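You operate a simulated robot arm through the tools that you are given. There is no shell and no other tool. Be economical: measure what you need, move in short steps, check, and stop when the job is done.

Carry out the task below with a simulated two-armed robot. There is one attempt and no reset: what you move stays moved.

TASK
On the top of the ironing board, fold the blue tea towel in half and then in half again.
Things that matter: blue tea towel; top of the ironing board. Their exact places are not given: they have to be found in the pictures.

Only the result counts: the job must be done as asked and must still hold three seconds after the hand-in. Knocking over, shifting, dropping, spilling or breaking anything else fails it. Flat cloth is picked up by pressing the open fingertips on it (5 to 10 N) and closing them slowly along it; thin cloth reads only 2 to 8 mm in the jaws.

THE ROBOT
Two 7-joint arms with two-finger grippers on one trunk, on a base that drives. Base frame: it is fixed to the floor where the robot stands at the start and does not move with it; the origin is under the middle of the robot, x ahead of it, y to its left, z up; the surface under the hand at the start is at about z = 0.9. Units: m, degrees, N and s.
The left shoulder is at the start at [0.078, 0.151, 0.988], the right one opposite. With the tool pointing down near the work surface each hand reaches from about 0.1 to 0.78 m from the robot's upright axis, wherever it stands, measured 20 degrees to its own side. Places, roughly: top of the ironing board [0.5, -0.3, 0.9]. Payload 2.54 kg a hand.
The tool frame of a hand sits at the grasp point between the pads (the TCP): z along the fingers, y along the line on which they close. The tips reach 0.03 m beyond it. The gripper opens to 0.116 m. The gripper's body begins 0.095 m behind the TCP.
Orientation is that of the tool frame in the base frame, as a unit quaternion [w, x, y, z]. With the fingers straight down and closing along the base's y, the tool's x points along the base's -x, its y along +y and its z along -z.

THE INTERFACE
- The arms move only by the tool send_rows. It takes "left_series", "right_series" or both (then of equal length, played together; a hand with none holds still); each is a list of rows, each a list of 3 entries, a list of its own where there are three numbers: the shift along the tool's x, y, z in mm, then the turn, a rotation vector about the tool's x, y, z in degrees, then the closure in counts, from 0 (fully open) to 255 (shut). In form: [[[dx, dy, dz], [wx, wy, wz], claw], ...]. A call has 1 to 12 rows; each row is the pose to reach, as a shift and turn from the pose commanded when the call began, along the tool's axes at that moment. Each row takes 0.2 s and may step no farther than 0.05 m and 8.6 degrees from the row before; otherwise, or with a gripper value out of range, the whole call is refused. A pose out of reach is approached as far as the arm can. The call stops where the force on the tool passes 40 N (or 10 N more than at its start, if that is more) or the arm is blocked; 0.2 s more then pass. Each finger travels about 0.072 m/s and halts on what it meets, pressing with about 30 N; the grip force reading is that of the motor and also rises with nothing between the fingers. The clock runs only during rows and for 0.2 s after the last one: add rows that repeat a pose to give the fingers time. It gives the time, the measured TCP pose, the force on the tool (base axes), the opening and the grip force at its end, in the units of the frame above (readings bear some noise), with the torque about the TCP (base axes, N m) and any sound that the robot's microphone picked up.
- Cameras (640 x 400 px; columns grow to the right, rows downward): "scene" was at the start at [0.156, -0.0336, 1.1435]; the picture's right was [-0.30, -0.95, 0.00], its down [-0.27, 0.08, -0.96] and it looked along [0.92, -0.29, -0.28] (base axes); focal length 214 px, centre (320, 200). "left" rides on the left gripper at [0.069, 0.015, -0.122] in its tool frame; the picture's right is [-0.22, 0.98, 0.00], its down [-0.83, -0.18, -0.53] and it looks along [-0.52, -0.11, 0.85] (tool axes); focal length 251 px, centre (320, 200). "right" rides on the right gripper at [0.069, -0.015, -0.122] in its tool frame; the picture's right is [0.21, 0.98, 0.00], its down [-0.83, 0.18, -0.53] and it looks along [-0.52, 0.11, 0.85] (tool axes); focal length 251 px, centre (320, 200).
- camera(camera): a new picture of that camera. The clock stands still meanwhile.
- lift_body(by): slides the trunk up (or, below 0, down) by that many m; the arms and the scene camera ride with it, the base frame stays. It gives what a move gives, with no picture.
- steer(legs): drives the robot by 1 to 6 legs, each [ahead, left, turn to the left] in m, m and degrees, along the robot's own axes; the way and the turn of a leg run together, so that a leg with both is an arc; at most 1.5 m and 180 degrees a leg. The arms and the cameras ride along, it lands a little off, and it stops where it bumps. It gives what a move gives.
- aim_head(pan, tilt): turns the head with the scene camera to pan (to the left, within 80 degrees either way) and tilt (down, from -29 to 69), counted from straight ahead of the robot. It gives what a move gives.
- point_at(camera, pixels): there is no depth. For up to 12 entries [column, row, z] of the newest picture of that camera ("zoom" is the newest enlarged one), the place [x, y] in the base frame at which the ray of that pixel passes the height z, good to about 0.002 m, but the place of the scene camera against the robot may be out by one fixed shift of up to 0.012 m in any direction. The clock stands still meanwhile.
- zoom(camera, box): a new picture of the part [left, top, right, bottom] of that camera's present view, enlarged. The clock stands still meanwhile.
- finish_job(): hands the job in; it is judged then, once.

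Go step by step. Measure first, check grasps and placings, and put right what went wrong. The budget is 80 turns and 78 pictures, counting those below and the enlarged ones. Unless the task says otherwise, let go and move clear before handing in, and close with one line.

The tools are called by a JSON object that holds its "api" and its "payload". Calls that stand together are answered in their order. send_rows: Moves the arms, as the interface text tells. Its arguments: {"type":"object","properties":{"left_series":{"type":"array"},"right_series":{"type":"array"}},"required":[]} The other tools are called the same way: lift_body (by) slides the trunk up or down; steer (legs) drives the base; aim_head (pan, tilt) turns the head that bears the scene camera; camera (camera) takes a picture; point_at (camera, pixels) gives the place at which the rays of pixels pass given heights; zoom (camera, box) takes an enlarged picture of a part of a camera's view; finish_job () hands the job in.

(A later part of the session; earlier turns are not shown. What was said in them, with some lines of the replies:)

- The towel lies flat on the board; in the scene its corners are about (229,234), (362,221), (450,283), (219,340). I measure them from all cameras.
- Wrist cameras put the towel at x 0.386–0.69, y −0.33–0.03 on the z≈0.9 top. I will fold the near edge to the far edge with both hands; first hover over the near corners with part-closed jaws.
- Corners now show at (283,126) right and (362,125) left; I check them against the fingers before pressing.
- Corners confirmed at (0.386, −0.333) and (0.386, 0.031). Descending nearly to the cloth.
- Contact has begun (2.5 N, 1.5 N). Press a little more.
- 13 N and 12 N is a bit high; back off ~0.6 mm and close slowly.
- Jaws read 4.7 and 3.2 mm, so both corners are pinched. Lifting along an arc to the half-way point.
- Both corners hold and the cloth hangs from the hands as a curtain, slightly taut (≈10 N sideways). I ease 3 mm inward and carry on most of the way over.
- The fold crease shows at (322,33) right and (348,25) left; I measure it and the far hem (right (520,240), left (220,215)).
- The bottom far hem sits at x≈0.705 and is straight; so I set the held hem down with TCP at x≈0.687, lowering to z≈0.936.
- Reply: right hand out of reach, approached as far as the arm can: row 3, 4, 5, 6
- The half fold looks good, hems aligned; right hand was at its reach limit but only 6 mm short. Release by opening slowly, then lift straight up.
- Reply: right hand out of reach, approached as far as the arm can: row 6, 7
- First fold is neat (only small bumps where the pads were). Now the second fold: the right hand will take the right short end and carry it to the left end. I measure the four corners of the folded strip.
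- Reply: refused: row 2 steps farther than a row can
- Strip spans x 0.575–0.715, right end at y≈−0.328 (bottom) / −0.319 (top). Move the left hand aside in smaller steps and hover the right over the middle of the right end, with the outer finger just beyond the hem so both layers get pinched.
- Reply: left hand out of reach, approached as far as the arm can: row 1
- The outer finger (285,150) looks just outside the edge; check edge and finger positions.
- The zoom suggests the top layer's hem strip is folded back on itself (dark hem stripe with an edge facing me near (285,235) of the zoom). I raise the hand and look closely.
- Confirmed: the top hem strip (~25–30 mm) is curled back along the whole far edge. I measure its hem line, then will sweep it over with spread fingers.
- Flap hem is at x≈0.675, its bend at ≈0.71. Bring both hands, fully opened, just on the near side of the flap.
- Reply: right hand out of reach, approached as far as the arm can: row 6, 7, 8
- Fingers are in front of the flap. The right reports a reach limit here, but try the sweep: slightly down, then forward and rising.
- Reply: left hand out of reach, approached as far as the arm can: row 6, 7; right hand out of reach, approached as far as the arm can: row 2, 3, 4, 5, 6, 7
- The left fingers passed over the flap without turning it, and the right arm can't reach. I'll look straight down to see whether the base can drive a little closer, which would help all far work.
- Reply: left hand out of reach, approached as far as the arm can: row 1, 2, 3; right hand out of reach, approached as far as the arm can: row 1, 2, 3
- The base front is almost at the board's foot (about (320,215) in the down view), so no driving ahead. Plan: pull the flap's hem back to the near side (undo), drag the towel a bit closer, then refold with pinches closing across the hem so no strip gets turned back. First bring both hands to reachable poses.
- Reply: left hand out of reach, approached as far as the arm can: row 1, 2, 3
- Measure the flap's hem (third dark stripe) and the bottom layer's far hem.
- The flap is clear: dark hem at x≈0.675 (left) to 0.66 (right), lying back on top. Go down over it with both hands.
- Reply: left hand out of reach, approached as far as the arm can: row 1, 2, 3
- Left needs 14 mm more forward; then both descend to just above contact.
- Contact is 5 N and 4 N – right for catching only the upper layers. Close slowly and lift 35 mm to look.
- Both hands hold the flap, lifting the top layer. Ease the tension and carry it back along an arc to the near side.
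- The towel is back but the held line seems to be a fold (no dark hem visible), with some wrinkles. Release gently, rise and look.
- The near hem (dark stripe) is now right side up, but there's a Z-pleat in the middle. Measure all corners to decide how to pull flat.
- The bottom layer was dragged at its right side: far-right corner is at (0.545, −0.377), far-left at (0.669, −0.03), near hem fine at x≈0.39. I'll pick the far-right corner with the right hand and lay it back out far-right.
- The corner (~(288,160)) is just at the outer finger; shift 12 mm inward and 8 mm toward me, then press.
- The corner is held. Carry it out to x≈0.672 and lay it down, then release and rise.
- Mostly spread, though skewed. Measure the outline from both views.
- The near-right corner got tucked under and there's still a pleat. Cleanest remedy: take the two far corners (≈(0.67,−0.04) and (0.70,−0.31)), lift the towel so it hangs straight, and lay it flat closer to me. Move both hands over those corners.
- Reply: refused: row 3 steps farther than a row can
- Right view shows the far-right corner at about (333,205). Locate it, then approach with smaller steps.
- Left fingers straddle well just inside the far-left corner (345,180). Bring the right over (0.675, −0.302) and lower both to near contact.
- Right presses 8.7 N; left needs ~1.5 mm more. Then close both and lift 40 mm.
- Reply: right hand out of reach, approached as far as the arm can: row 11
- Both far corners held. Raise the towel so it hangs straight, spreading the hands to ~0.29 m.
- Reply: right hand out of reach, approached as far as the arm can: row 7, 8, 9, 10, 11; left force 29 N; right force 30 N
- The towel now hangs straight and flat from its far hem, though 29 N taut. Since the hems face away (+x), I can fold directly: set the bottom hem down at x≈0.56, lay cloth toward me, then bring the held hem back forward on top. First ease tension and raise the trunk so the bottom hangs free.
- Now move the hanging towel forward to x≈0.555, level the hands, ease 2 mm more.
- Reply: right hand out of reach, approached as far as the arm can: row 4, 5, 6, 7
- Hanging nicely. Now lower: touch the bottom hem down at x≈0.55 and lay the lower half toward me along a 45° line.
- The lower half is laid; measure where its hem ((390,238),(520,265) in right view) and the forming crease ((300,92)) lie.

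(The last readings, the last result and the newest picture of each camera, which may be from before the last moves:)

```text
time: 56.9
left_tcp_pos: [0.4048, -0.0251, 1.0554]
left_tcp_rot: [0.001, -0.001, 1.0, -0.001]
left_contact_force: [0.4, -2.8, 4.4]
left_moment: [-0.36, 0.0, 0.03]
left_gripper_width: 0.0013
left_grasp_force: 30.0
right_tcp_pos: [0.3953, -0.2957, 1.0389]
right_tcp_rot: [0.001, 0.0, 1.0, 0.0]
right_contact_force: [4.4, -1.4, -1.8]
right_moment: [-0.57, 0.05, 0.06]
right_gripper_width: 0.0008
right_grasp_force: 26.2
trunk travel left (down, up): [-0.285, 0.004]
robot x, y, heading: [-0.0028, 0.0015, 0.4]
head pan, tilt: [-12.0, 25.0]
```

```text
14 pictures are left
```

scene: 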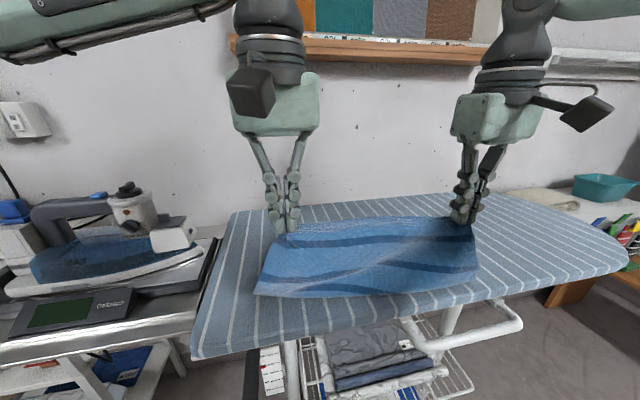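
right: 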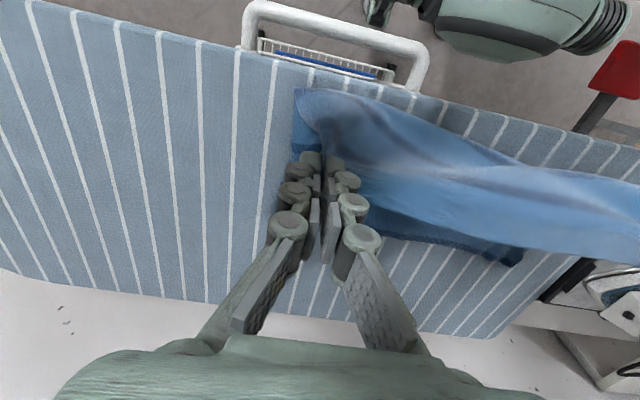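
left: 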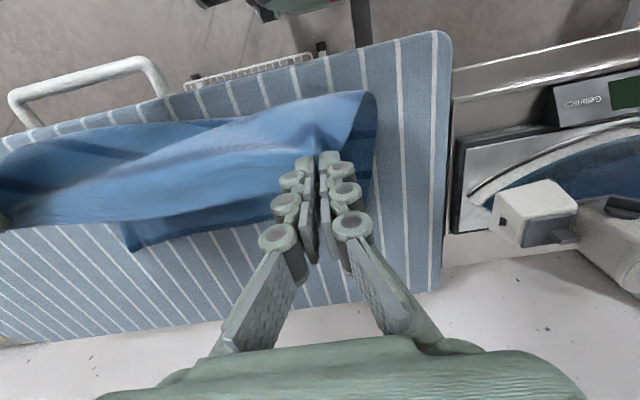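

{"api": "point_at", "payload": {"camera": "left", "pixels": [[130, 250, 0.902], [250, 225, 0.902], [372, 180, 0.902], [370, 95, 0.91], [0, 145, 0.92]]}}

{"api": "zoom", "payload": {"camera": "right", "box": [270, 70, 590, 280]}}

```text
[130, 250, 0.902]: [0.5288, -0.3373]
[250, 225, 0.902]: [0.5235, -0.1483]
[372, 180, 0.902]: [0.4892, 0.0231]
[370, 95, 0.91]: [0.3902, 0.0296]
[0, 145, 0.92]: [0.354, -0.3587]
```

```text
1.90 times, centred on (430, 175) of right
```

zoom: 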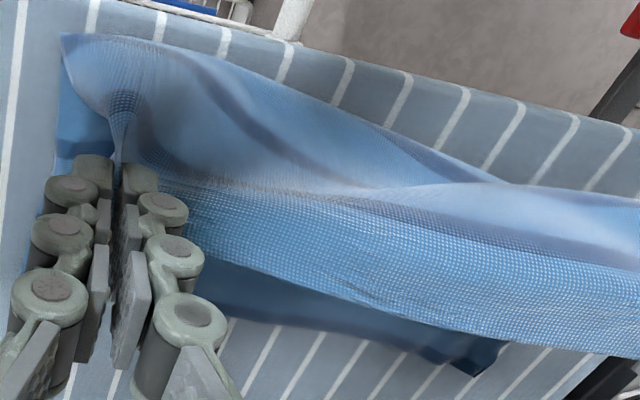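

The bottom hem lies straight at x≈0.53 across y −0.337…0.024 – good. Now bring the held hem forward and down onto it (TCP x≈0.51).

{"api": "send_rows", "payload": {"left_series": [[[-21, 0, 5], [0, 0, 0], 255], [[-42, 0, 15], [0, 0, 0], 255], [[-61, 0, 30], [0, 0, 0], 255], [[-77, 0, 50], [0, 0, 0], 255], [[-89, 0, 72], [0, 0, 0], 255], [[-99, 0, 93], [0, 0, 0], 255], [[-105, 0, 110], [0, 0, 0], 255], [[-106, 0, 119], [0, 0, 0], 255]], "right_series": [[[-22, 0, 4], [0, 0, 0], 255], [[-45, 0, 12], [0, 0, 0], 255], [[-65, 0, 26], [0, 0, 0], 255], [[-83, 0, 43], [0, 0, 0], 255], [[-96, 0, 62], [0, 0, 0], 255], [[-106, 0, 81], [0, 0, 0], 255], [[-112, 0, 95], [0, 0, 0], 255], [[-113, 0, 103], [0, 0, 0], 255]]}}

{"api": "camera", "payload": {"camera": "right"}}

{"api": "camera", "payload": {"camera": "left"}}

```text
time: 58.7
left_tcp_pos: [0.5118, -0.0246, 0.9362]
left_tcp_rot: [0.0, -0.001, 1.0, -0.001]
left_contact_force: [0.8, -0.6, 4.5]
left_moment: [-0.23, 0.01, -0.03]
left_gripper_width: 0.0007
left_grasp_force: 27.9
right_tcp_pos: [0.5097, -0.2961, 0.9365]
right_tcp_rot: [-0.001, 0.0, 1.0, -0.001]
right_contact_force: [-0.7, 5.2, -0.6]
right_moment: [0.37, 0.04, 0.06]
right_gripper_width: 0.0025
right_grasp_force: 26.9
trunk travel left (down, up): [-0.285, 0.004]
robot x, y, heading: [-0.0006, 0.0004, -0.0]
head pan, tilt: [-12.0, 25.0]
```

```text
12 pictures are left
```

right: 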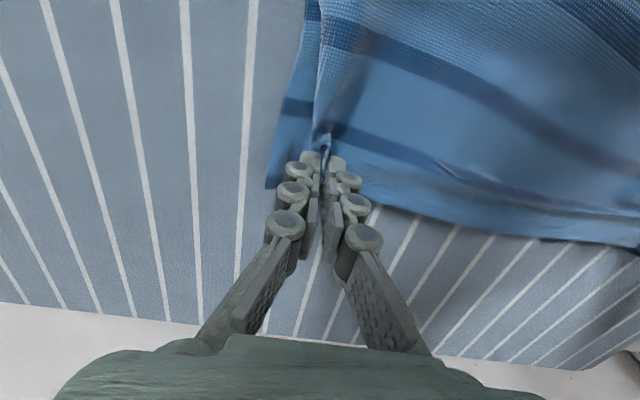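

```text
11 pictures are left
```

left: 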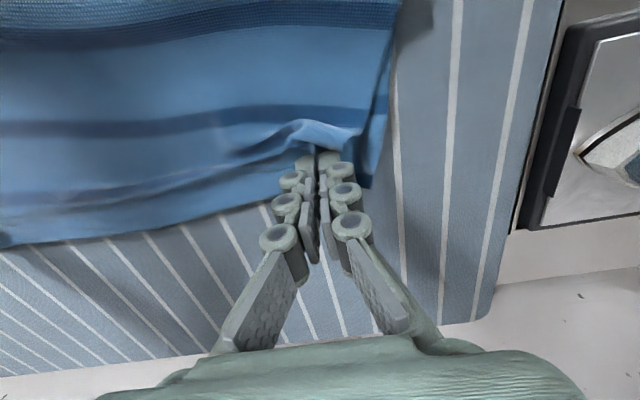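

Hems are aligned, facing away. Release pressing lightly so the opening fingers spread the pinched pleats outward, then rise.

{"api": "send_rows", "payload": {"left_series": [[[0, 0, 2], [0, 0, 0], 240], [[0, 0, 3], [0, 0, 0], 220], [[0, 0, 3], [0, 0, 0], 195], [[0, 2, 3], [0, 0, 0], 170], [[0, 4, 3], [0, 0, 0], 150], [[0, 4, -5], [0, 0, 0], 150], [[0, 4, -40], [0, 0, 0], 150], [[0, 20, -85], [0, 0, 0], 150], [[0, 55, -115], [0, 0, 0], 150], [[0, 90, -140], [0, 0, 0], 150]], "right_series": [[[0, 0, 2], [0, 0, 0], 240], [[0, 0, 3], [0, 0, 0], 220], [[0, 0, 3], [0, 0, 0], 195], [[0, -2, 3], [0, 0, 0], 170], [[0, -4, 3], [0, 0, 0], 150], [[0, -4, -5], [0, 0, 0], 150], [[0, -4, -40], [0, 0, 0], 150], [[25, -20, -75], [0, 0, 0], 150], [[60, -35, -100], [0, 0, 0], 150], [[100, -35, -110], [0, 0, 0], 150]]}}

{"api": "camera", "payload": {"camera": "right"}}

```text
time: 60.9
left_tcp_pos: [0.5087, 0.0647, 1.077]
left_tcp_rot: [0.001, 0.0, 1.0, -0.001]
left_contact_force: [-0.2, -0.5, 0.0]
left_moment: [-0.02, 0.01, -0.02]
left_gripper_width: 0.0478
left_grasp_force: 0.1
right_tcp_pos: [0.408, -0.3314, 1.0457]
right_tcp_rot: [0.001, -0.001, 1.0, 0.0]
right_contact_force: [-0.9, 0.6, -0.6]
right_moment: [0.03, -0.04, -0.03]
right_gripper_width: 0.0477
right_grasp_force: 0.1
trunk travel left (down, up): [-0.285, 0.004]
robot x, y, heading: [-0.0001, -0.002, 0.2]
head pan, tilt: [-12.0, 25.0]
```

```text
10 pictures are left
```

right: 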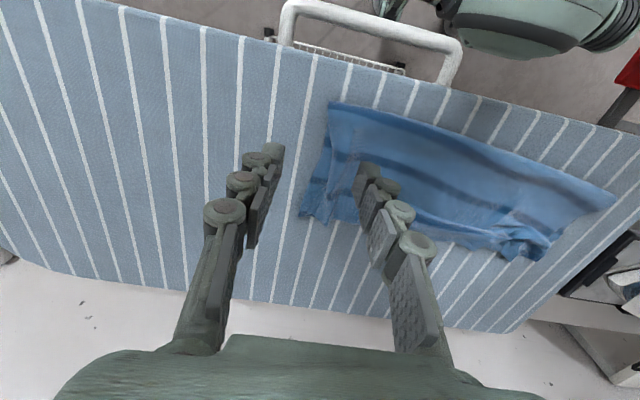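

The half-fold lies clean (a small bunch at far-left). Measure the strip's corners.

{"api": "point_at", "payload": {"camera": "right", "pixels": [[330, 103, 0.906], [300, 213, 0.902], [330, 222, 0.902], [530, 260, 0.905], [612, 197, 0.905], [318, 160, 0.903], [332, 160, 0.906], [553, 240, 0.905]]}}

{"api": "zoom", "payload": {"camera": "scene", "box": [220, 180, 500, 320]}}

```text
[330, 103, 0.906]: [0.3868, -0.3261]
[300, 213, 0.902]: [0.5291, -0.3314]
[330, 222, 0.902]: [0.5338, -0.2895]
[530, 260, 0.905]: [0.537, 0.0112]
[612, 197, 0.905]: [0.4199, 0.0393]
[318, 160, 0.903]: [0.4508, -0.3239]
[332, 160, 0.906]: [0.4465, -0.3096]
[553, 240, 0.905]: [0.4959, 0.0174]
```

```text
2.29 times, centred on (360, 250) of scene
```

zoom: 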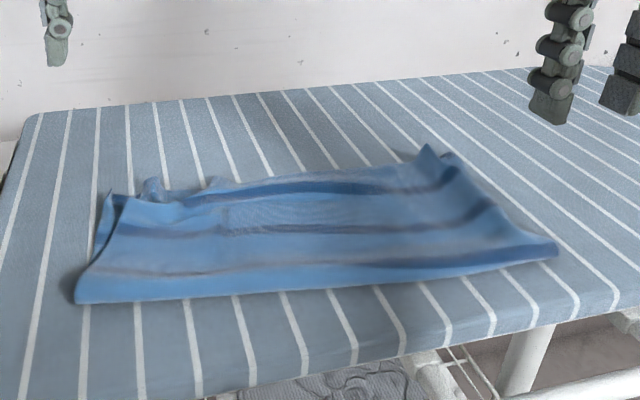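

Strip is x 0.39–0.535, y −0.33…0.035. Now the second fold: right hand goes over the middle of the right end, outer finger just off it, so closing catches both layers. Left hand moves up out of the way.

{"api": "send_rows", "payload": {"left_series": [[[20, 10, -15], [0, 0, 0], 150], [[40, 20, -30], [0, 0, 0], 150], [[60, 30, -45], [0, 0, 0], 150], [[80, 40, -60], [0, 0, 0], 150], [[80, 40, -60], [0, 0, 0], 150], [[80, 40, -60], [0, 0, 0], 150]], "right_series": [[[-20, 8, 20], [0, 0, 0], 150], [[-40, 16, 45], [0, 0, 0], 150], [[-50, 21, 75], [0, 0, 0], 150], [[-50, 21, 100], [0, 0, 0], 150], [[-50, 21, 109], [0, 0, 0], 150], [[-50, 21, 112], [0, 0, 0], 150]]}}

{"api": "camera", "payload": {"camera": "right"}}

```text
time: 62.3
left_tcp_pos: [0.4319, 0.106, 1.1358]
left_tcp_rot: [0.0, -0.002, 1.0, -0.001]
left_contact_force: [-0.2, -1.0, 0.6]
left_moment: [0.0, 0.01, -0.01]
left_gripper_width: 0.0477
left_grasp_force: 0.2
right_tcp_pos: [0.4593, -0.3096, 0.9347]
right_tcp_rot: [0.001, 0.0, 1.0, 0.0]
right_contact_force: [0.7, -0.2, 0.1]
right_moment: [-0.02, 0.0, -0.01]
right_gripper_width: 0.0475
right_grasp_force: 0.0
trunk travel left (down, up): [-0.285, 0.004]
robot x, y, heading: [-0.0029, 0.0012, -0.1]
head pan, tilt: [-12.0, 25.0]
```

```text
8 pictures are left
```

right: 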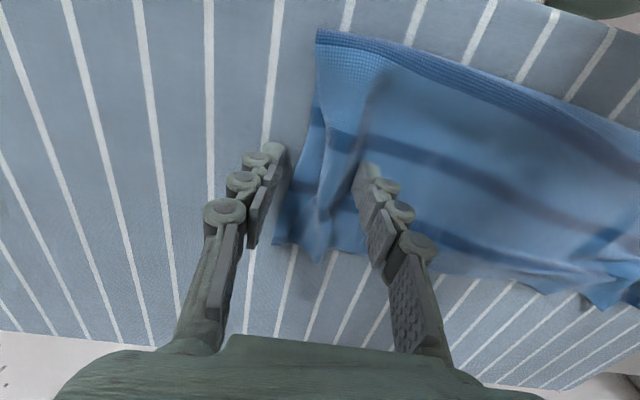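

Fingers straddle the end well (outer finger off at (275,160)). Press, close slowly, lift 40 mm.

{"api": "send_rows", "payload": {"right_series": [[[0, 0, 2], [0, 0, 0], 150], [[0, 0, 3.8], [0, 0, 0], 160], [[0, 0, 3.8], [0, 0, 0], 174], [[0, 0, 3.8], [0, 0, 0], 188], [[0, 0, 3.8], [0, 0, 0], 202], [[0, 0, 3.8], [0, 0, 0], 216], [[0, 0, 3.8], [0, 0, 0], 230], [[0, 0, 3.8], [0, 0, 0], 244], [[0, 0, 3.8], [0, 0, 0], 255], [[0, 0, 3.8], [0, 0, 0], 255], [[0, 0, -12], [0, 0, 0], 255], [[0, 5, -35], [0, 0, 0], 255]]}}

{"api": "camera", "payload": {"camera": "right"}}

```text
time: 64.9
left_tcp_pos: [0.4322, 0.1059, 1.1348]
left_tcp_rot: [0.001, -0.001, 1.0, -0.002]
left_contact_force: [0.2, -0.1, 0.2]
left_moment: [0.01, -0.03, 0.0]
left_gripper_width: 0.0478
left_grasp_force: 0.1
right_tcp_pos: [0.4596, -0.3049, 0.9691]
right_tcp_rot: [0.0, 0.0, 1.0, 0.0]
right_contact_force: [-0.3, 0.9, -1.3]
right_moment: [0.0, 0.02, 0.01]
right_gripper_width: 0.0056
right_grasp_force: 32.8
trunk travel left (down, up): [-0.285, 0.004]
robot x, y, heading: [-0.0012, 0.0, 0.2]
head pan, tilt: [-12.0, 25.0]
```

```text
7 pictures are left
```

right: 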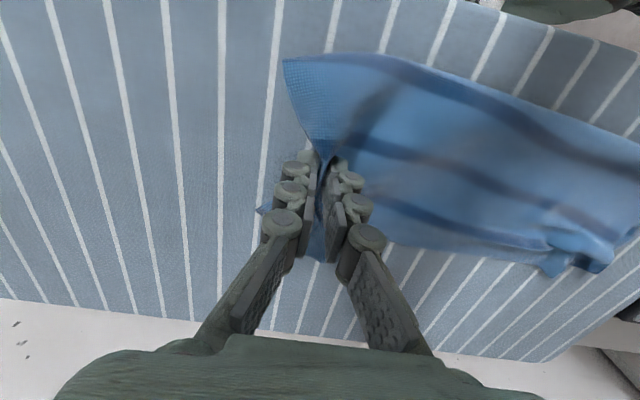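

Jaws read 5.6 mm (two layers). Carry up along the arc to the midpoint and check the bottom layer came along.

{"api": "send_rows", "payload": {"right_series": [[[0, 6, -25], [0, 0, 0], 255], [[0, 16, -48], [0, 0, 0], 255], [[0, 30, -70], [0, 0, 0], 255], [[0, 48, -90], [0, 0, 0], 255], [[0, 68, -105], [0, 0, 0], 255], [[0, 90, -115], [0, 0, 0], 255], [[0, 115, -121], [0, 0, 0], 255], [[0, 140, -123], [0, 0, 0], 255]]}}

{"api": "zoom", "payload": {"camera": "scene", "box": [200, 140, 520, 320]}}

```text
time: 66.7
left_tcp_pos: [0.4325, 0.1049, 1.1352]
left_tcp_rot: [0.0, 0.0, 1.0, -0.001]
left_contact_force: [0.5, 0.3, -0.6]
left_moment: [0.01, -0.01, 0.01]
left_gripper_width: 0.0478
left_grasp_force: 0.0
right_tcp_pos: [0.4579, -0.1664, 1.0923]
right_tcp_rot: [-0.001, 0.0, 1.0, -0.001]
right_contact_force: [-0.5, 0.2, -2.3]
right_moment: [-0.01, 0.05, 0.0]
right_gripper_width: 0.0053
right_grasp_force: 29.7
trunk travel left (down, up): [-0.285, 0.004]
robot x, y, heading: [-0.0032, -0.0023, -0.1]
head pan, tilt: [-12.0, 25.0]
```

```text
2.00 times, centred on (360, 230) of scene
```

zoom: 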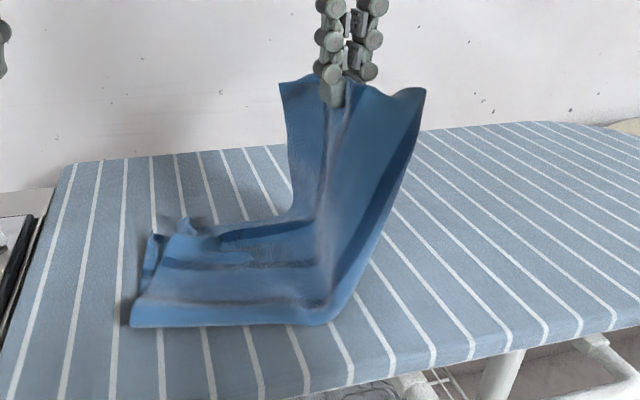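

Both layers stand up together with the corners spread – excellent. Move the left hand away and lay the end over onto the left end.

{"api": "send_rows", "payload": {"left_series": [[[35, 10, -15], [0, 0, 0], 150], [[70, 20, -30], [0, 0, 0], 150], [[105, 30, -45], [0, 0, 0], 150], [[140, 40, -55], [0, 0, 0], 150], [[150, 45, -60], [0, 0, 0], 150], [[150, 45, -60], [0, 0, 0], 150], [[150, 45, -60], [0, 0, 0], 150], [[150, 45, -60], [0, 0, 0], 150], [[150, 45, -60], [0, 0, 0], 150], [[150, 45, -60], [0, 0, 0], 150]], "right_series": [[[0, 15, 0], [0, 0, 0], 255], [[0, 40, 2], [0, 0, 0], 255], [[0, 68, 8], [0, 0, 0], 255], [[0, 95, 18], [0, 0, 0], 255], [[0, 120, 33], [0, 0, 0], 255], [[0, 142, 53], [0, 0, 0], 255], [[0, 160, 77], [0, 0, 0], 255], [[0, 173, 103], [0, 0, 0], 255], [[0, 181, 128], [0, 0, 0], 255], [[0, 184, 146], [0, 0, 0], 255]]}}

{"api": "zoom", "payload": {"camera": "scene", "box": [180, 140, 500, 320]}}

```text
time: 68.9
left_tcp_pos: [0.2816, 0.1482, 1.1953]
left_tcp_rot: [0.001, -0.001, 1.0, -0.001]
left_contact_force: [0.5, 0.5, 0.3]
left_moment: [-0.02, 0.01, 0.02]
left_gripper_width: 0.048
left_grasp_force: 0.0
right_tcp_pos: [0.4211, -0.0561, 0.954]
right_tcp_rot: [0.001, 0.0, 1.0, 0.0]
right_contact_force: [-1.1, 0.9, -1.1]
right_moment: [0.0, 0.01, 0.04]
right_gripper_width: 0.0057
right_grasp_force: 32.4
right hand out of reach, approached as far as the arm can: row 4, 5, 6, 7, 8, 9, 10
trunk travel left (down, up): [-0.285, 0.004]
robot x, y, heading: [-0.0026, -0.0012, 0.2]
head pan, tilt: [-12.0, 25.0]
```

```text
2.00 times, centred on (340, 230) of scene
```

zoom: 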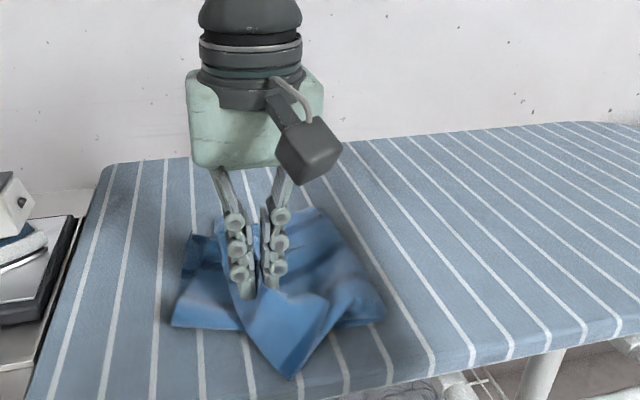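

The right arm's inward limit stopped it at (0.421, −0.056), short of target. There's free floor to the left, so I back the hand up along the arc and drive the base 0.1 m left to extend reach.

{"api": "send_rows", "payload": {"right_series": [[[0, -5, -30], [0, 0, 0], 255], [[0, -20, -60], [0, 0, 0], 255], [[0, -45, -85], [0, 0, 0], 255], [[0, -75, -105], [0, 0, 0], 255], [[0, -95, -110], [0, 0, 0], 255], [[0, -95, -110], [0, 0, 0], 255]]}}

{"api": "steer", "payload": {"legs": [[0, 0.1, 0]]}}

```text
time: 70.3
left_tcp_pos: [0.2817, 0.1491, 1.195]
left_tcp_rot: [0.0, -0.001, 1.0, -0.001]
left_contact_force: [1.1, 0.5, -0.2]
left_moment: [0.03, -0.01, 0.0]
left_gripper_width: 0.0479
left_grasp_force: 0.1
right_tcp_pos: [0.4193, -0.1515, 1.0638]
right_tcp_rot: [-0.001, 0.001, 1.0, -0.001]
right_contact_force: [0.1, 0.4, -2.3]
right_moment: [0.05, -0.02, 0.0]
right_gripper_width: 0.0061
right_grasp_force: 32.0
trunk travel left (down, up): [-0.285, 0.004]
robot x, y, heading: [0.0014, -0.0004, -0.0]
head pan, tilt: [-12.0, 25.0]
```

```text
time: 71.9
left_tcp_pos: [0.2816, 0.2477, 1.195]
left_tcp_rot: [-0.001, -0.002, 1.0, -0.001]
left_contact_force: [-0.6, 0.2, -0.4]
left_moment: [-0.03, 0.0, 0.0]
left_gripper_width: 0.0478
left_grasp_force: 0.0
right_tcp_pos: [0.4189, -0.0509, 1.0637]
right_tcp_rot: [0.0, -0.001, 1.0, -0.001]
right_contact_force: [0.0, 0.1, -1.6]
right_moment: [-0.03, -0.03, 0.0]
right_gripper_width: 0.0033
right_grasp_force: 27.0
trunk travel left (down, up): [-0.285, 0.004]
robot x, y, heading: [0.0013, 0.0992, 0.1]
head pan, tilt: [-12.0, 25.0]
```

The base moved 0.1 m left cleanly. Now straighten the strip (back to x≈0.458, a bit higher) and lay it over.

{"api": "send_rows", "payload": {"right_series": [[[-13, -10, -20], [0, 0, 0], 255], [[-26, -20, -32], [0, 0, 0], 255], [[-39, -20, -35], [0, 0, 0], 255], [[-40, 0, -30], [0, 0, 0], 255], [[-40, 22, -15], [0, 0, 0], 255], [[-40, 41, 5], [0, 0, 0], 255], [[-40, 56, 30], [0, 0, 0], 255], [[-40, 65, 58], [0, 0, 0], 255], [[-40, 70, 85], [0, 0, 0], 255], [[-40, 71, 105], [0, 0, 0], 255], [[-40, 71, 118], [0, 0, 0], 255]]}}

{"api": "zoom", "payload": {"camera": "scene", "box": [200, 140, 520, 320]}}

```text
time: 74.3
left_tcp_pos: [0.2805, 0.2483, 1.195]
left_tcp_rot: [0.0, -0.001, 1.0, -0.001]
left_contact_force: [-0.3, 0.1, -0.2]
left_moment: [0.01, 0.02, 0.0]
left_gripper_width: 0.0478
left_grasp_force: 0.2
right_tcp_pos: [0.4591, 0.0224, 0.9462]
right_tcp_rot: [0.0, -0.002, 1.0, 0.001]
right_contact_force: [-0.4, 1.3, -0.9]
right_moment: [-0.02, 0.0, 0.0]
right_gripper_width: 0.0049
right_grasp_force: 37.2
trunk travel left (down, up): [-0.285, 0.004]
robot x, y, heading: [0.0026, 0.0997, 0.0]
head pan, tilt: [-12.0, 25.0]
```

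```text
2.00 times, centred on (360, 230) of scene
```

zoom: 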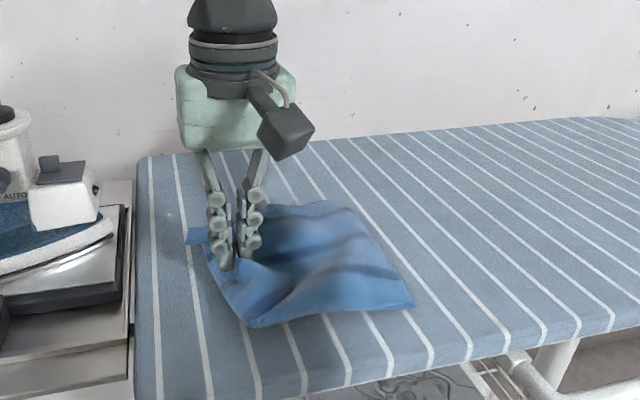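

The end is now over the left end. Lower the last few mm, open gently, rise and look.

{"api": "send_rows", "payload": {"right_series": [[[0, 0, 6], [0, 0, 0], 255], [[0, 0, 8], [0, 0, 0], 235], [[0, 0, 8], [0, 0, 0], 210], [[0, 0, 8], [0, 0, 0], 185], [[0, 0, 8], [0, 0, 0], 165], [[0, 0, -5], [0, 0, 0], 155], [[0, 0, -40], [0, 0, 0], 150], [[15, -10, -80], [0, 0, 0], 150], [[40, -40, -105], [0, 0, 0], 150], [[65, -70, -120], [0, 0, 0], 150], [[70, -110, -130], [0, 0, 0], 150]]}}

{"api": "camera", "payload": {"camera": "right"}}

```text
time: 76.7
left_tcp_pos: [0.2812, 0.2473, 1.1961]
left_tcp_rot: [0.0, -0.001, 1.0, -0.001]
left_contact_force: [0.2, -1.0, 0.3]
left_moment: [0.02, -0.02, 0.02]
left_gripper_width: 0.0479
left_grasp_force: 0.1
right_tcp_pos: [0.3888, -0.0906, 1.0756]
right_tcp_rot: [-0.002, -0.001, 1.0, 0.001]
right_contact_force: [0.6, 0.6, -0.3]
right_moment: [0.0, 0.01, -0.01]
right_gripper_width: 0.0475
right_grasp_force: 0.0
trunk travel left (down, up): [-0.285, 0.004]
robot x, y, heading: [-0.0025, 0.1016, -0.0]
head pan, tilt: [-12.0, 25.0]
```

```text
3 pictures are left
```

right: 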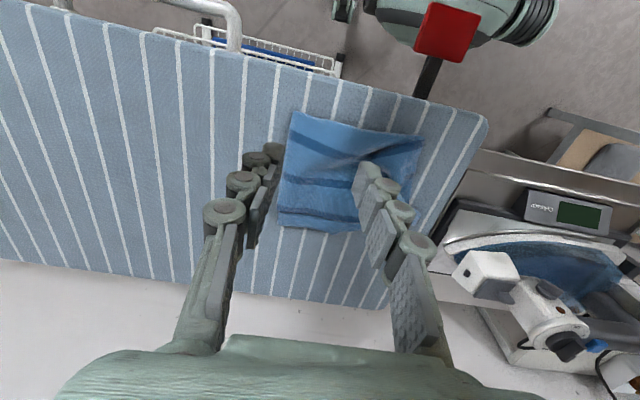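

It looks like a neat quarter packet. Move the hand fully clear and take one last close look.

{"api": "point_at", "payload": {"camera": "right", "pixels": [[295, 112, 0.908], [422, 138, 0.905], [279, 226, 0.905], [358, 232, 0.905]]}}

{"api": "send_rows", "payload": {"right_series": [[[0, -40, -5], [0, 0, 0], 150], [[0, -80, -10], [0, 0, 0], 150], [[10, -120, -20], [0, 0, 0], 150], [[30, -160, -20], [0, 0, 0], 150], [[40, -200, -20], [0, 0, 0], 150]]}}

{"api": "zoom", "payload": {"camera": "scene", "box": [220, 180, 460, 330]}}

```text
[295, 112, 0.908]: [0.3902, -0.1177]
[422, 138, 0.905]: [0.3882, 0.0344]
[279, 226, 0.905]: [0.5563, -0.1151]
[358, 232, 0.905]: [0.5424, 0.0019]
```

```text
time: 77.9
left_tcp_pos: [0.2802, 0.2482, 1.1963]
left_tcp_rot: [0.0, -0.002, 1.0, 0.0]
left_contact_force: [0.2, 0.1, -0.2]
left_moment: [-0.02, -0.01, 0.0]
left_gripper_width: 0.0475
left_grasp_force: 0.1
right_tcp_pos: [0.3494, -0.2923, 1.0941]
right_tcp_rot: [-0.001, 0.0, 1.0, 0.0]
right_contact_force: [-0.1, 0.2, -0.7]
right_moment: [-0.01, 0.01, 0.0]
right_gripper_width: 0.0479
right_grasp_force: 0.0
trunk travel left (down, up): [-0.285, 0.004]
robot x, y, heading: [-0.0003, 0.0987, 0.1]
head pan, tilt: [-12.0, 25.0]
```

```text
2.67 times, centred on (340, 255) of scene
```

zoom: 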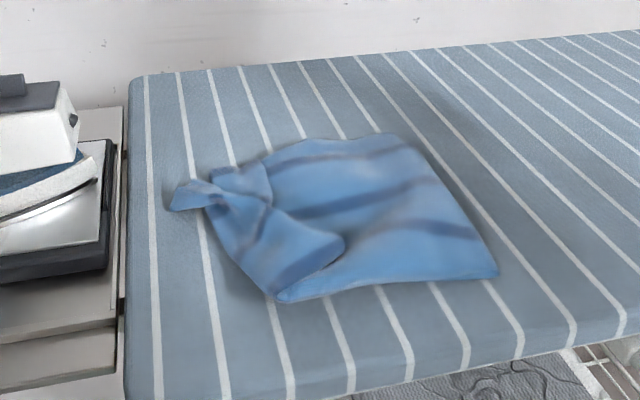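

The near-left part of the top end seems flopped back toward the right (rounded tip near (343,245), lower corner (282,300)). Measure those points before correcting.

{"api": "point_at", "payload": {"camera": "zoom", "pixels": [[345, 243, 0.912], [282, 300, 0.908], [225, 235, 0.91], [208, 195, 0.912], [170, 205, 0.903], [190, 182, 0.905], [498, 275, 0.905], [400, 135, 0.905], [240, 165, 0.91], [268, 205, 0.912], [300, 283, 0.908]]}}

{"api": "zoom", "payload": {"camera": "scene", "box": [270, 220, 370, 300]}}

```text
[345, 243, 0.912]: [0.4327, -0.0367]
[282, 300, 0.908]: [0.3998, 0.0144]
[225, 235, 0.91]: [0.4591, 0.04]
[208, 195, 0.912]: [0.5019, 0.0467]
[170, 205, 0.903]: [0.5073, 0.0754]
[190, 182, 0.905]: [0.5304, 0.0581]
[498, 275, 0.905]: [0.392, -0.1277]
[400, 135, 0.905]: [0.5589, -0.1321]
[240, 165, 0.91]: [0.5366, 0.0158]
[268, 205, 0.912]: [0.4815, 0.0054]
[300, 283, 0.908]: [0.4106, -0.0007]
```

```text
5.00 times, centred on (320, 260) of scene
```

zoom: 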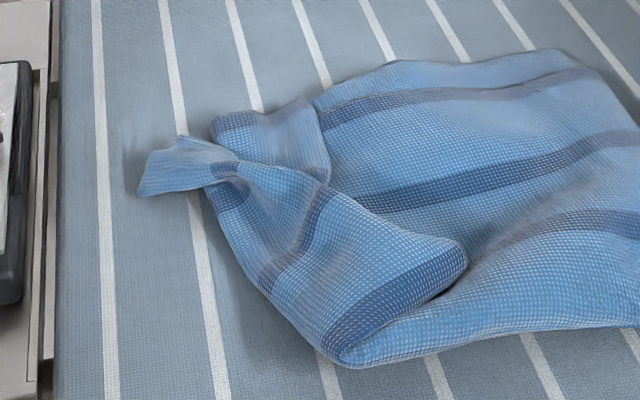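

A small triangular flap (tip at ≈(0.433, −0.03), fold line from (0.40,0.02) to (0.46,0.05)) needs flipping out to the left. I drive 6 cm more to the left for reach, and bring the right hand over the tip.

{"api": "steer", "payload": {"legs": [[0, 0.06, 0]]}}

{"api": "send_rows", "payload": {"right_series": [[[-20, 40, 0], [0, 0, 0], 165], [[-40, 80, 0], [0, 0, 0], 165], [[-60, 120, 10], [0, 0, 0], 165], [[-75, 160, 20], [0, 0, 0], 165], [[-84, 195, 40], [0, 0, 0], 165], [[-84, 215, 70], [0, 0, 0], 165], [[-84, 215, 100], [0, 0, 0], 165], [[-84, 215, 125], [0, 0, 0], 165]]}}

```text
time: 79.2
left_tcp_pos: [0.2815, 0.3088, 1.1961]
left_tcp_rot: [0.001, -0.001, 1.0, 0.0]
left_contact_force: [0.0, -0.2, 0.7]
left_moment: [-0.01, 0.0, -0.04]
left_gripper_width: 0.0478
left_grasp_force: 0.0
right_tcp_pos: [0.3478, -0.2312, 1.0955]
right_tcp_rot: [0.0, -0.002, 1.0, 0.001]
right_contact_force: [1.1, -0.1, 0.4]
right_moment: [-0.03, 0.01, 0.01]
right_gripper_width: 0.0478
right_grasp_force: 0.1
trunk travel left (down, up): [-0.285, 0.004]
robot x, y, heading: [-0.0025, 0.1572, 0.5]
head pan, tilt: [-12.0, 25.0]
```

```text
time: 81.0
left_tcp_pos: [0.2811, 0.3073, 1.1957]
left_tcp_rot: [0.0, -0.002, 1.0, 0.0]
left_contact_force: [-0.9, -0.3, 0.3]
left_moment: [0.02, 0.01, 0.01]
left_gripper_width: 0.0479
left_grasp_force: 0.0
right_tcp_pos: [0.4304, -0.0145, 0.9701]
right_tcp_rot: [0.0, -0.001, 1.0, -0.001]
right_contact_force: [0.8, -1.0, 0.1]
right_moment: [0.03, 0.02, -0.03]
right_gripper_width: 0.0408
right_grasp_force: 0.0
trunk travel left (down, up): [-0.285, 0.004]
robot x, y, heading: [0.0004, 0.1571, 0.2]
head pan, tilt: [-12.0, 25.0]
```

{"api": "send_rows", "payload": {"right_series": [[[0, -3, 12], [0, 0, 0], 165], [[0, -3, 22], [0, 0, 0], 165], [[0, -3, 28], [0, 0, 0], 165], [[0, -3, 31], [0, 0, 0], 165]]}}

```text
time: 82.0
left_tcp_pos: [0.2801, 0.3077, 1.1951]
left_tcp_rot: [0.0, -0.002, 1.0, -0.001]
left_contact_force: [1.0, 0.3, -0.2]
left_moment: [0.01, -0.02, -0.02]
left_gripper_width: 0.0476
left_grasp_force: 0.2
right_tcp_pos: [0.4325, -0.0199, 0.939]
right_tcp_rot: [0.0, -0.001, 1.0, -0.001]
right_contact_force: [0.3, 0.2, 1.5]
right_moment: [0.04, 0.01, -0.02]
right_gripper_width: 0.0409
right_grasp_force: 0.2
trunk travel left (down, up): [-0.285, 0.004]
robot x, y, heading: [0.0016, 0.1583, 0.1]
head pan, tilt: [-12.0, 25.0]
```

Light contact (1.5 N) on the flap. Go 1 mm deeper, close slowly, lift a little.

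{"api": "send_rows", "payload": {"right_series": [[[0, 0, 1], [0, 0, 0], 175], [[0, 0, 1], [0, 0, 0], 188], [[0, 0, 1], [0, 0, 0], 201], [[0, 0, 1], [0, 0, 0], 214], [[0, 0, 1], [0, 0, 0], 227], [[0, 0, 1], [0, 0, 0], 240], [[0, 0, 1], [0, 0, 0], 255], [[0, 0, 1], [0, 0, 0], 255], [[0, 0, -8], [0, 0, 0], 255], [[0, 4, -25], [0, 0, 0], 255]]}}

```text
time: 84.2
left_tcp_pos: [0.2815, 0.3089, 1.1954]
left_tcp_rot: [0.0, -0.002, 1.0, -0.001]
left_contact_force: [0.3, -0.3, 0.9]
left_moment: [0.0, 0.02, -0.01]
left_gripper_width: 0.0479
left_grasp_force: 0.0
right_tcp_pos: [0.4314, -0.0166, 0.9644]
right_tcp_rot: [0.0, -0.001, 1.0, 0.0]
right_contact_force: [0.5, -0.5, -0.3]
right_moment: [-0.06, 0.01, -0.01]
right_gripper_width: 0.0007
right_grasp_force: 24.4
trunk travel left (down, up): [-0.285, 0.004]
robot x, y, heading: [0.0012, 0.1596, 0.2]
head pan, tilt: [-12.0, 25.0]
```

The jaw reading (0.7 mm) is ambiguous; carry it over to the left and feel for the pull of the cloth.

{"api": "send_rows", "payload": {"right_series": [[[6, 15, -15], [0, 0, 0], 255], [[12, 32, -22], [0, 0, 0], 255], [[20, 50, -22], [0, 0, 0], 255], [[28, 68, -12], [0, 0, 0], 255], [[35, 84, 2], [0, 0, 0], 255], [[38, 94, 12], [0, 0, 0], 255], [[38, 98, 18], [0, 0, 0], 255]]}}

```text
time: 85.8
left_tcp_pos: [0.2821, 0.3081, 1.1949]
left_tcp_rot: [0.0, -0.002, 1.0, -0.001]
left_contact_force: [-0.2, 0.4, -0.2]
left_moment: [0.05, 0.0, 0.0]
left_gripper_width: 0.048
left_grasp_force: 0.0
right_tcp_pos: [0.3938, 0.0827, 0.9448]
right_tcp_rot: [0.0, -0.001, 1.0, 0.001]
right_contact_force: [-0.2, -0.2, -0.9]
right_moment: [0.03, 0.02, 0.03]
right_gripper_width: 0.0011
right_grasp_force: 24.9
trunk travel left (down, up): [-0.285, 0.004]
robot x, y, heading: [-0.0001, 0.1575, -0.0]
head pan, tilt: [-12.0, 25.0]
```

No pull felt. Lower, open, move clear, and use the last picture to judge (it can still serve to measure a retry).

{"api": "send_rows", "payload": {"right_series": [[[0, 0, 6], [0, 0, 0], 255], [[0, 0, 6], [0, 0, 0], 235], [[0, 0, 6], [0, 0, 0], 210], [[0, 0, 6], [0, 0, 0], 185], [[0, 0, -5], [0, 0, 0], 165], [[0, 0, -45], [0, 0, 0], 165], [[10, -10, -90], [0, 0, 0], 165], [[20, -50, -105], [0, 0, 0], 165], [[30, -95, -115], [0, 0, 0], 165], [[40, -140, -120], [0, 0, 0], 165], [[50, -188, -120], [0, 0, 0], 165], [[50, -236, -120], [0, 0, 0], 165]]}}

{"api": "zoom", "payload": {"camera": "scene", "box": [260, 200, 440, 310]}}

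```text
time: 88.4
left_tcp_pos: [0.2808, 0.306, 1.1951]
left_tcp_rot: [0.0, -0.002, 1.0, 0.0]
left_contact_force: [0.0, -0.1, -0.6]
left_moment: [0.04, 0.01, 0.04]
left_gripper_width: 0.0477
left_grasp_force: 0.1
right_tcp_pos: [0.345, -0.1531, 1.0672]
right_tcp_rot: [0.0, -0.001, 1.0, 0.001]
right_contact_force: [0.1, -0.7, 0.4]
right_moment: [0.03, 0.02, 0.04]
right_gripper_width: 0.0409
right_grasp_force: 0.1
trunk travel left (down, up): [-0.285, 0.004]
robot x, y, heading: [0.0037, 0.1595, 0.1]
head pan, tilt: [-12.0, 25.0]
```

```text
3.56 times, centred on (350, 255) of scene
```

zoom: 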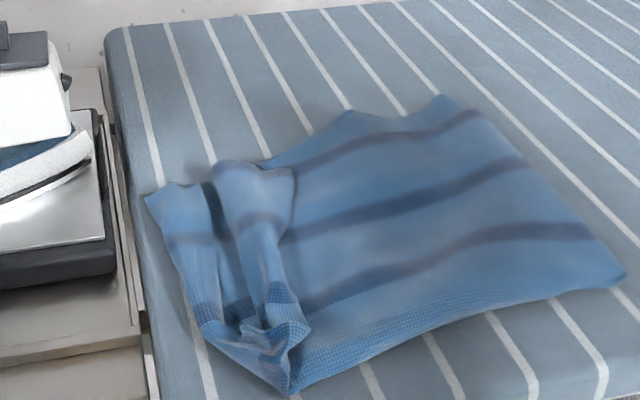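

The flap has turned out; the packet is now a compact near-rectangle. Check its dimensions from this picture.

{"api": "point_at", "payload": {"camera": "zoom", "pixels": [[148, 197, 0.905], [290, 392, 0.905], [625, 275, 0.905], [445, 96, 0.905], [205, 325, 0.905], [308, 325, 0.915], [295, 175, 0.912], [220, 162, 0.91], [350, 112, 0.905]]}}

```text
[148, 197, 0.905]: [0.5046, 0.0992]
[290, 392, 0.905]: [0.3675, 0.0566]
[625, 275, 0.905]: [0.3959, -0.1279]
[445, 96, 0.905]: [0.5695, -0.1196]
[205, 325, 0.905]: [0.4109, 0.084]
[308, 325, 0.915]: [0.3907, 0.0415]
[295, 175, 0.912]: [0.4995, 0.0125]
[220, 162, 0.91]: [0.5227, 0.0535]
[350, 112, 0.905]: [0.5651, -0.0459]
```

The right and left hands are clear and empty. The packet measures about 0.17 × 0.21 m, close to a quarter of the towel. No pictures are left, so more blind handling would only risk spoiling it, and I hand in now.

{"api": "finish_job", "payload": {}}

```text
The job is handed in.
```

I folded the blue tea towel in half and then in half again on top of the ironing board and handed it in, but the folds are not perfectly neat. The packet is about 0.17 × 0.21 m, where exact quarters would be about 0.15 × 0.18 m. A curl of roughly 4 cm is left near its left end, and I had no pictures left to correct it. Both hands are empty and clear, and I saw nothing else knocked or moved.
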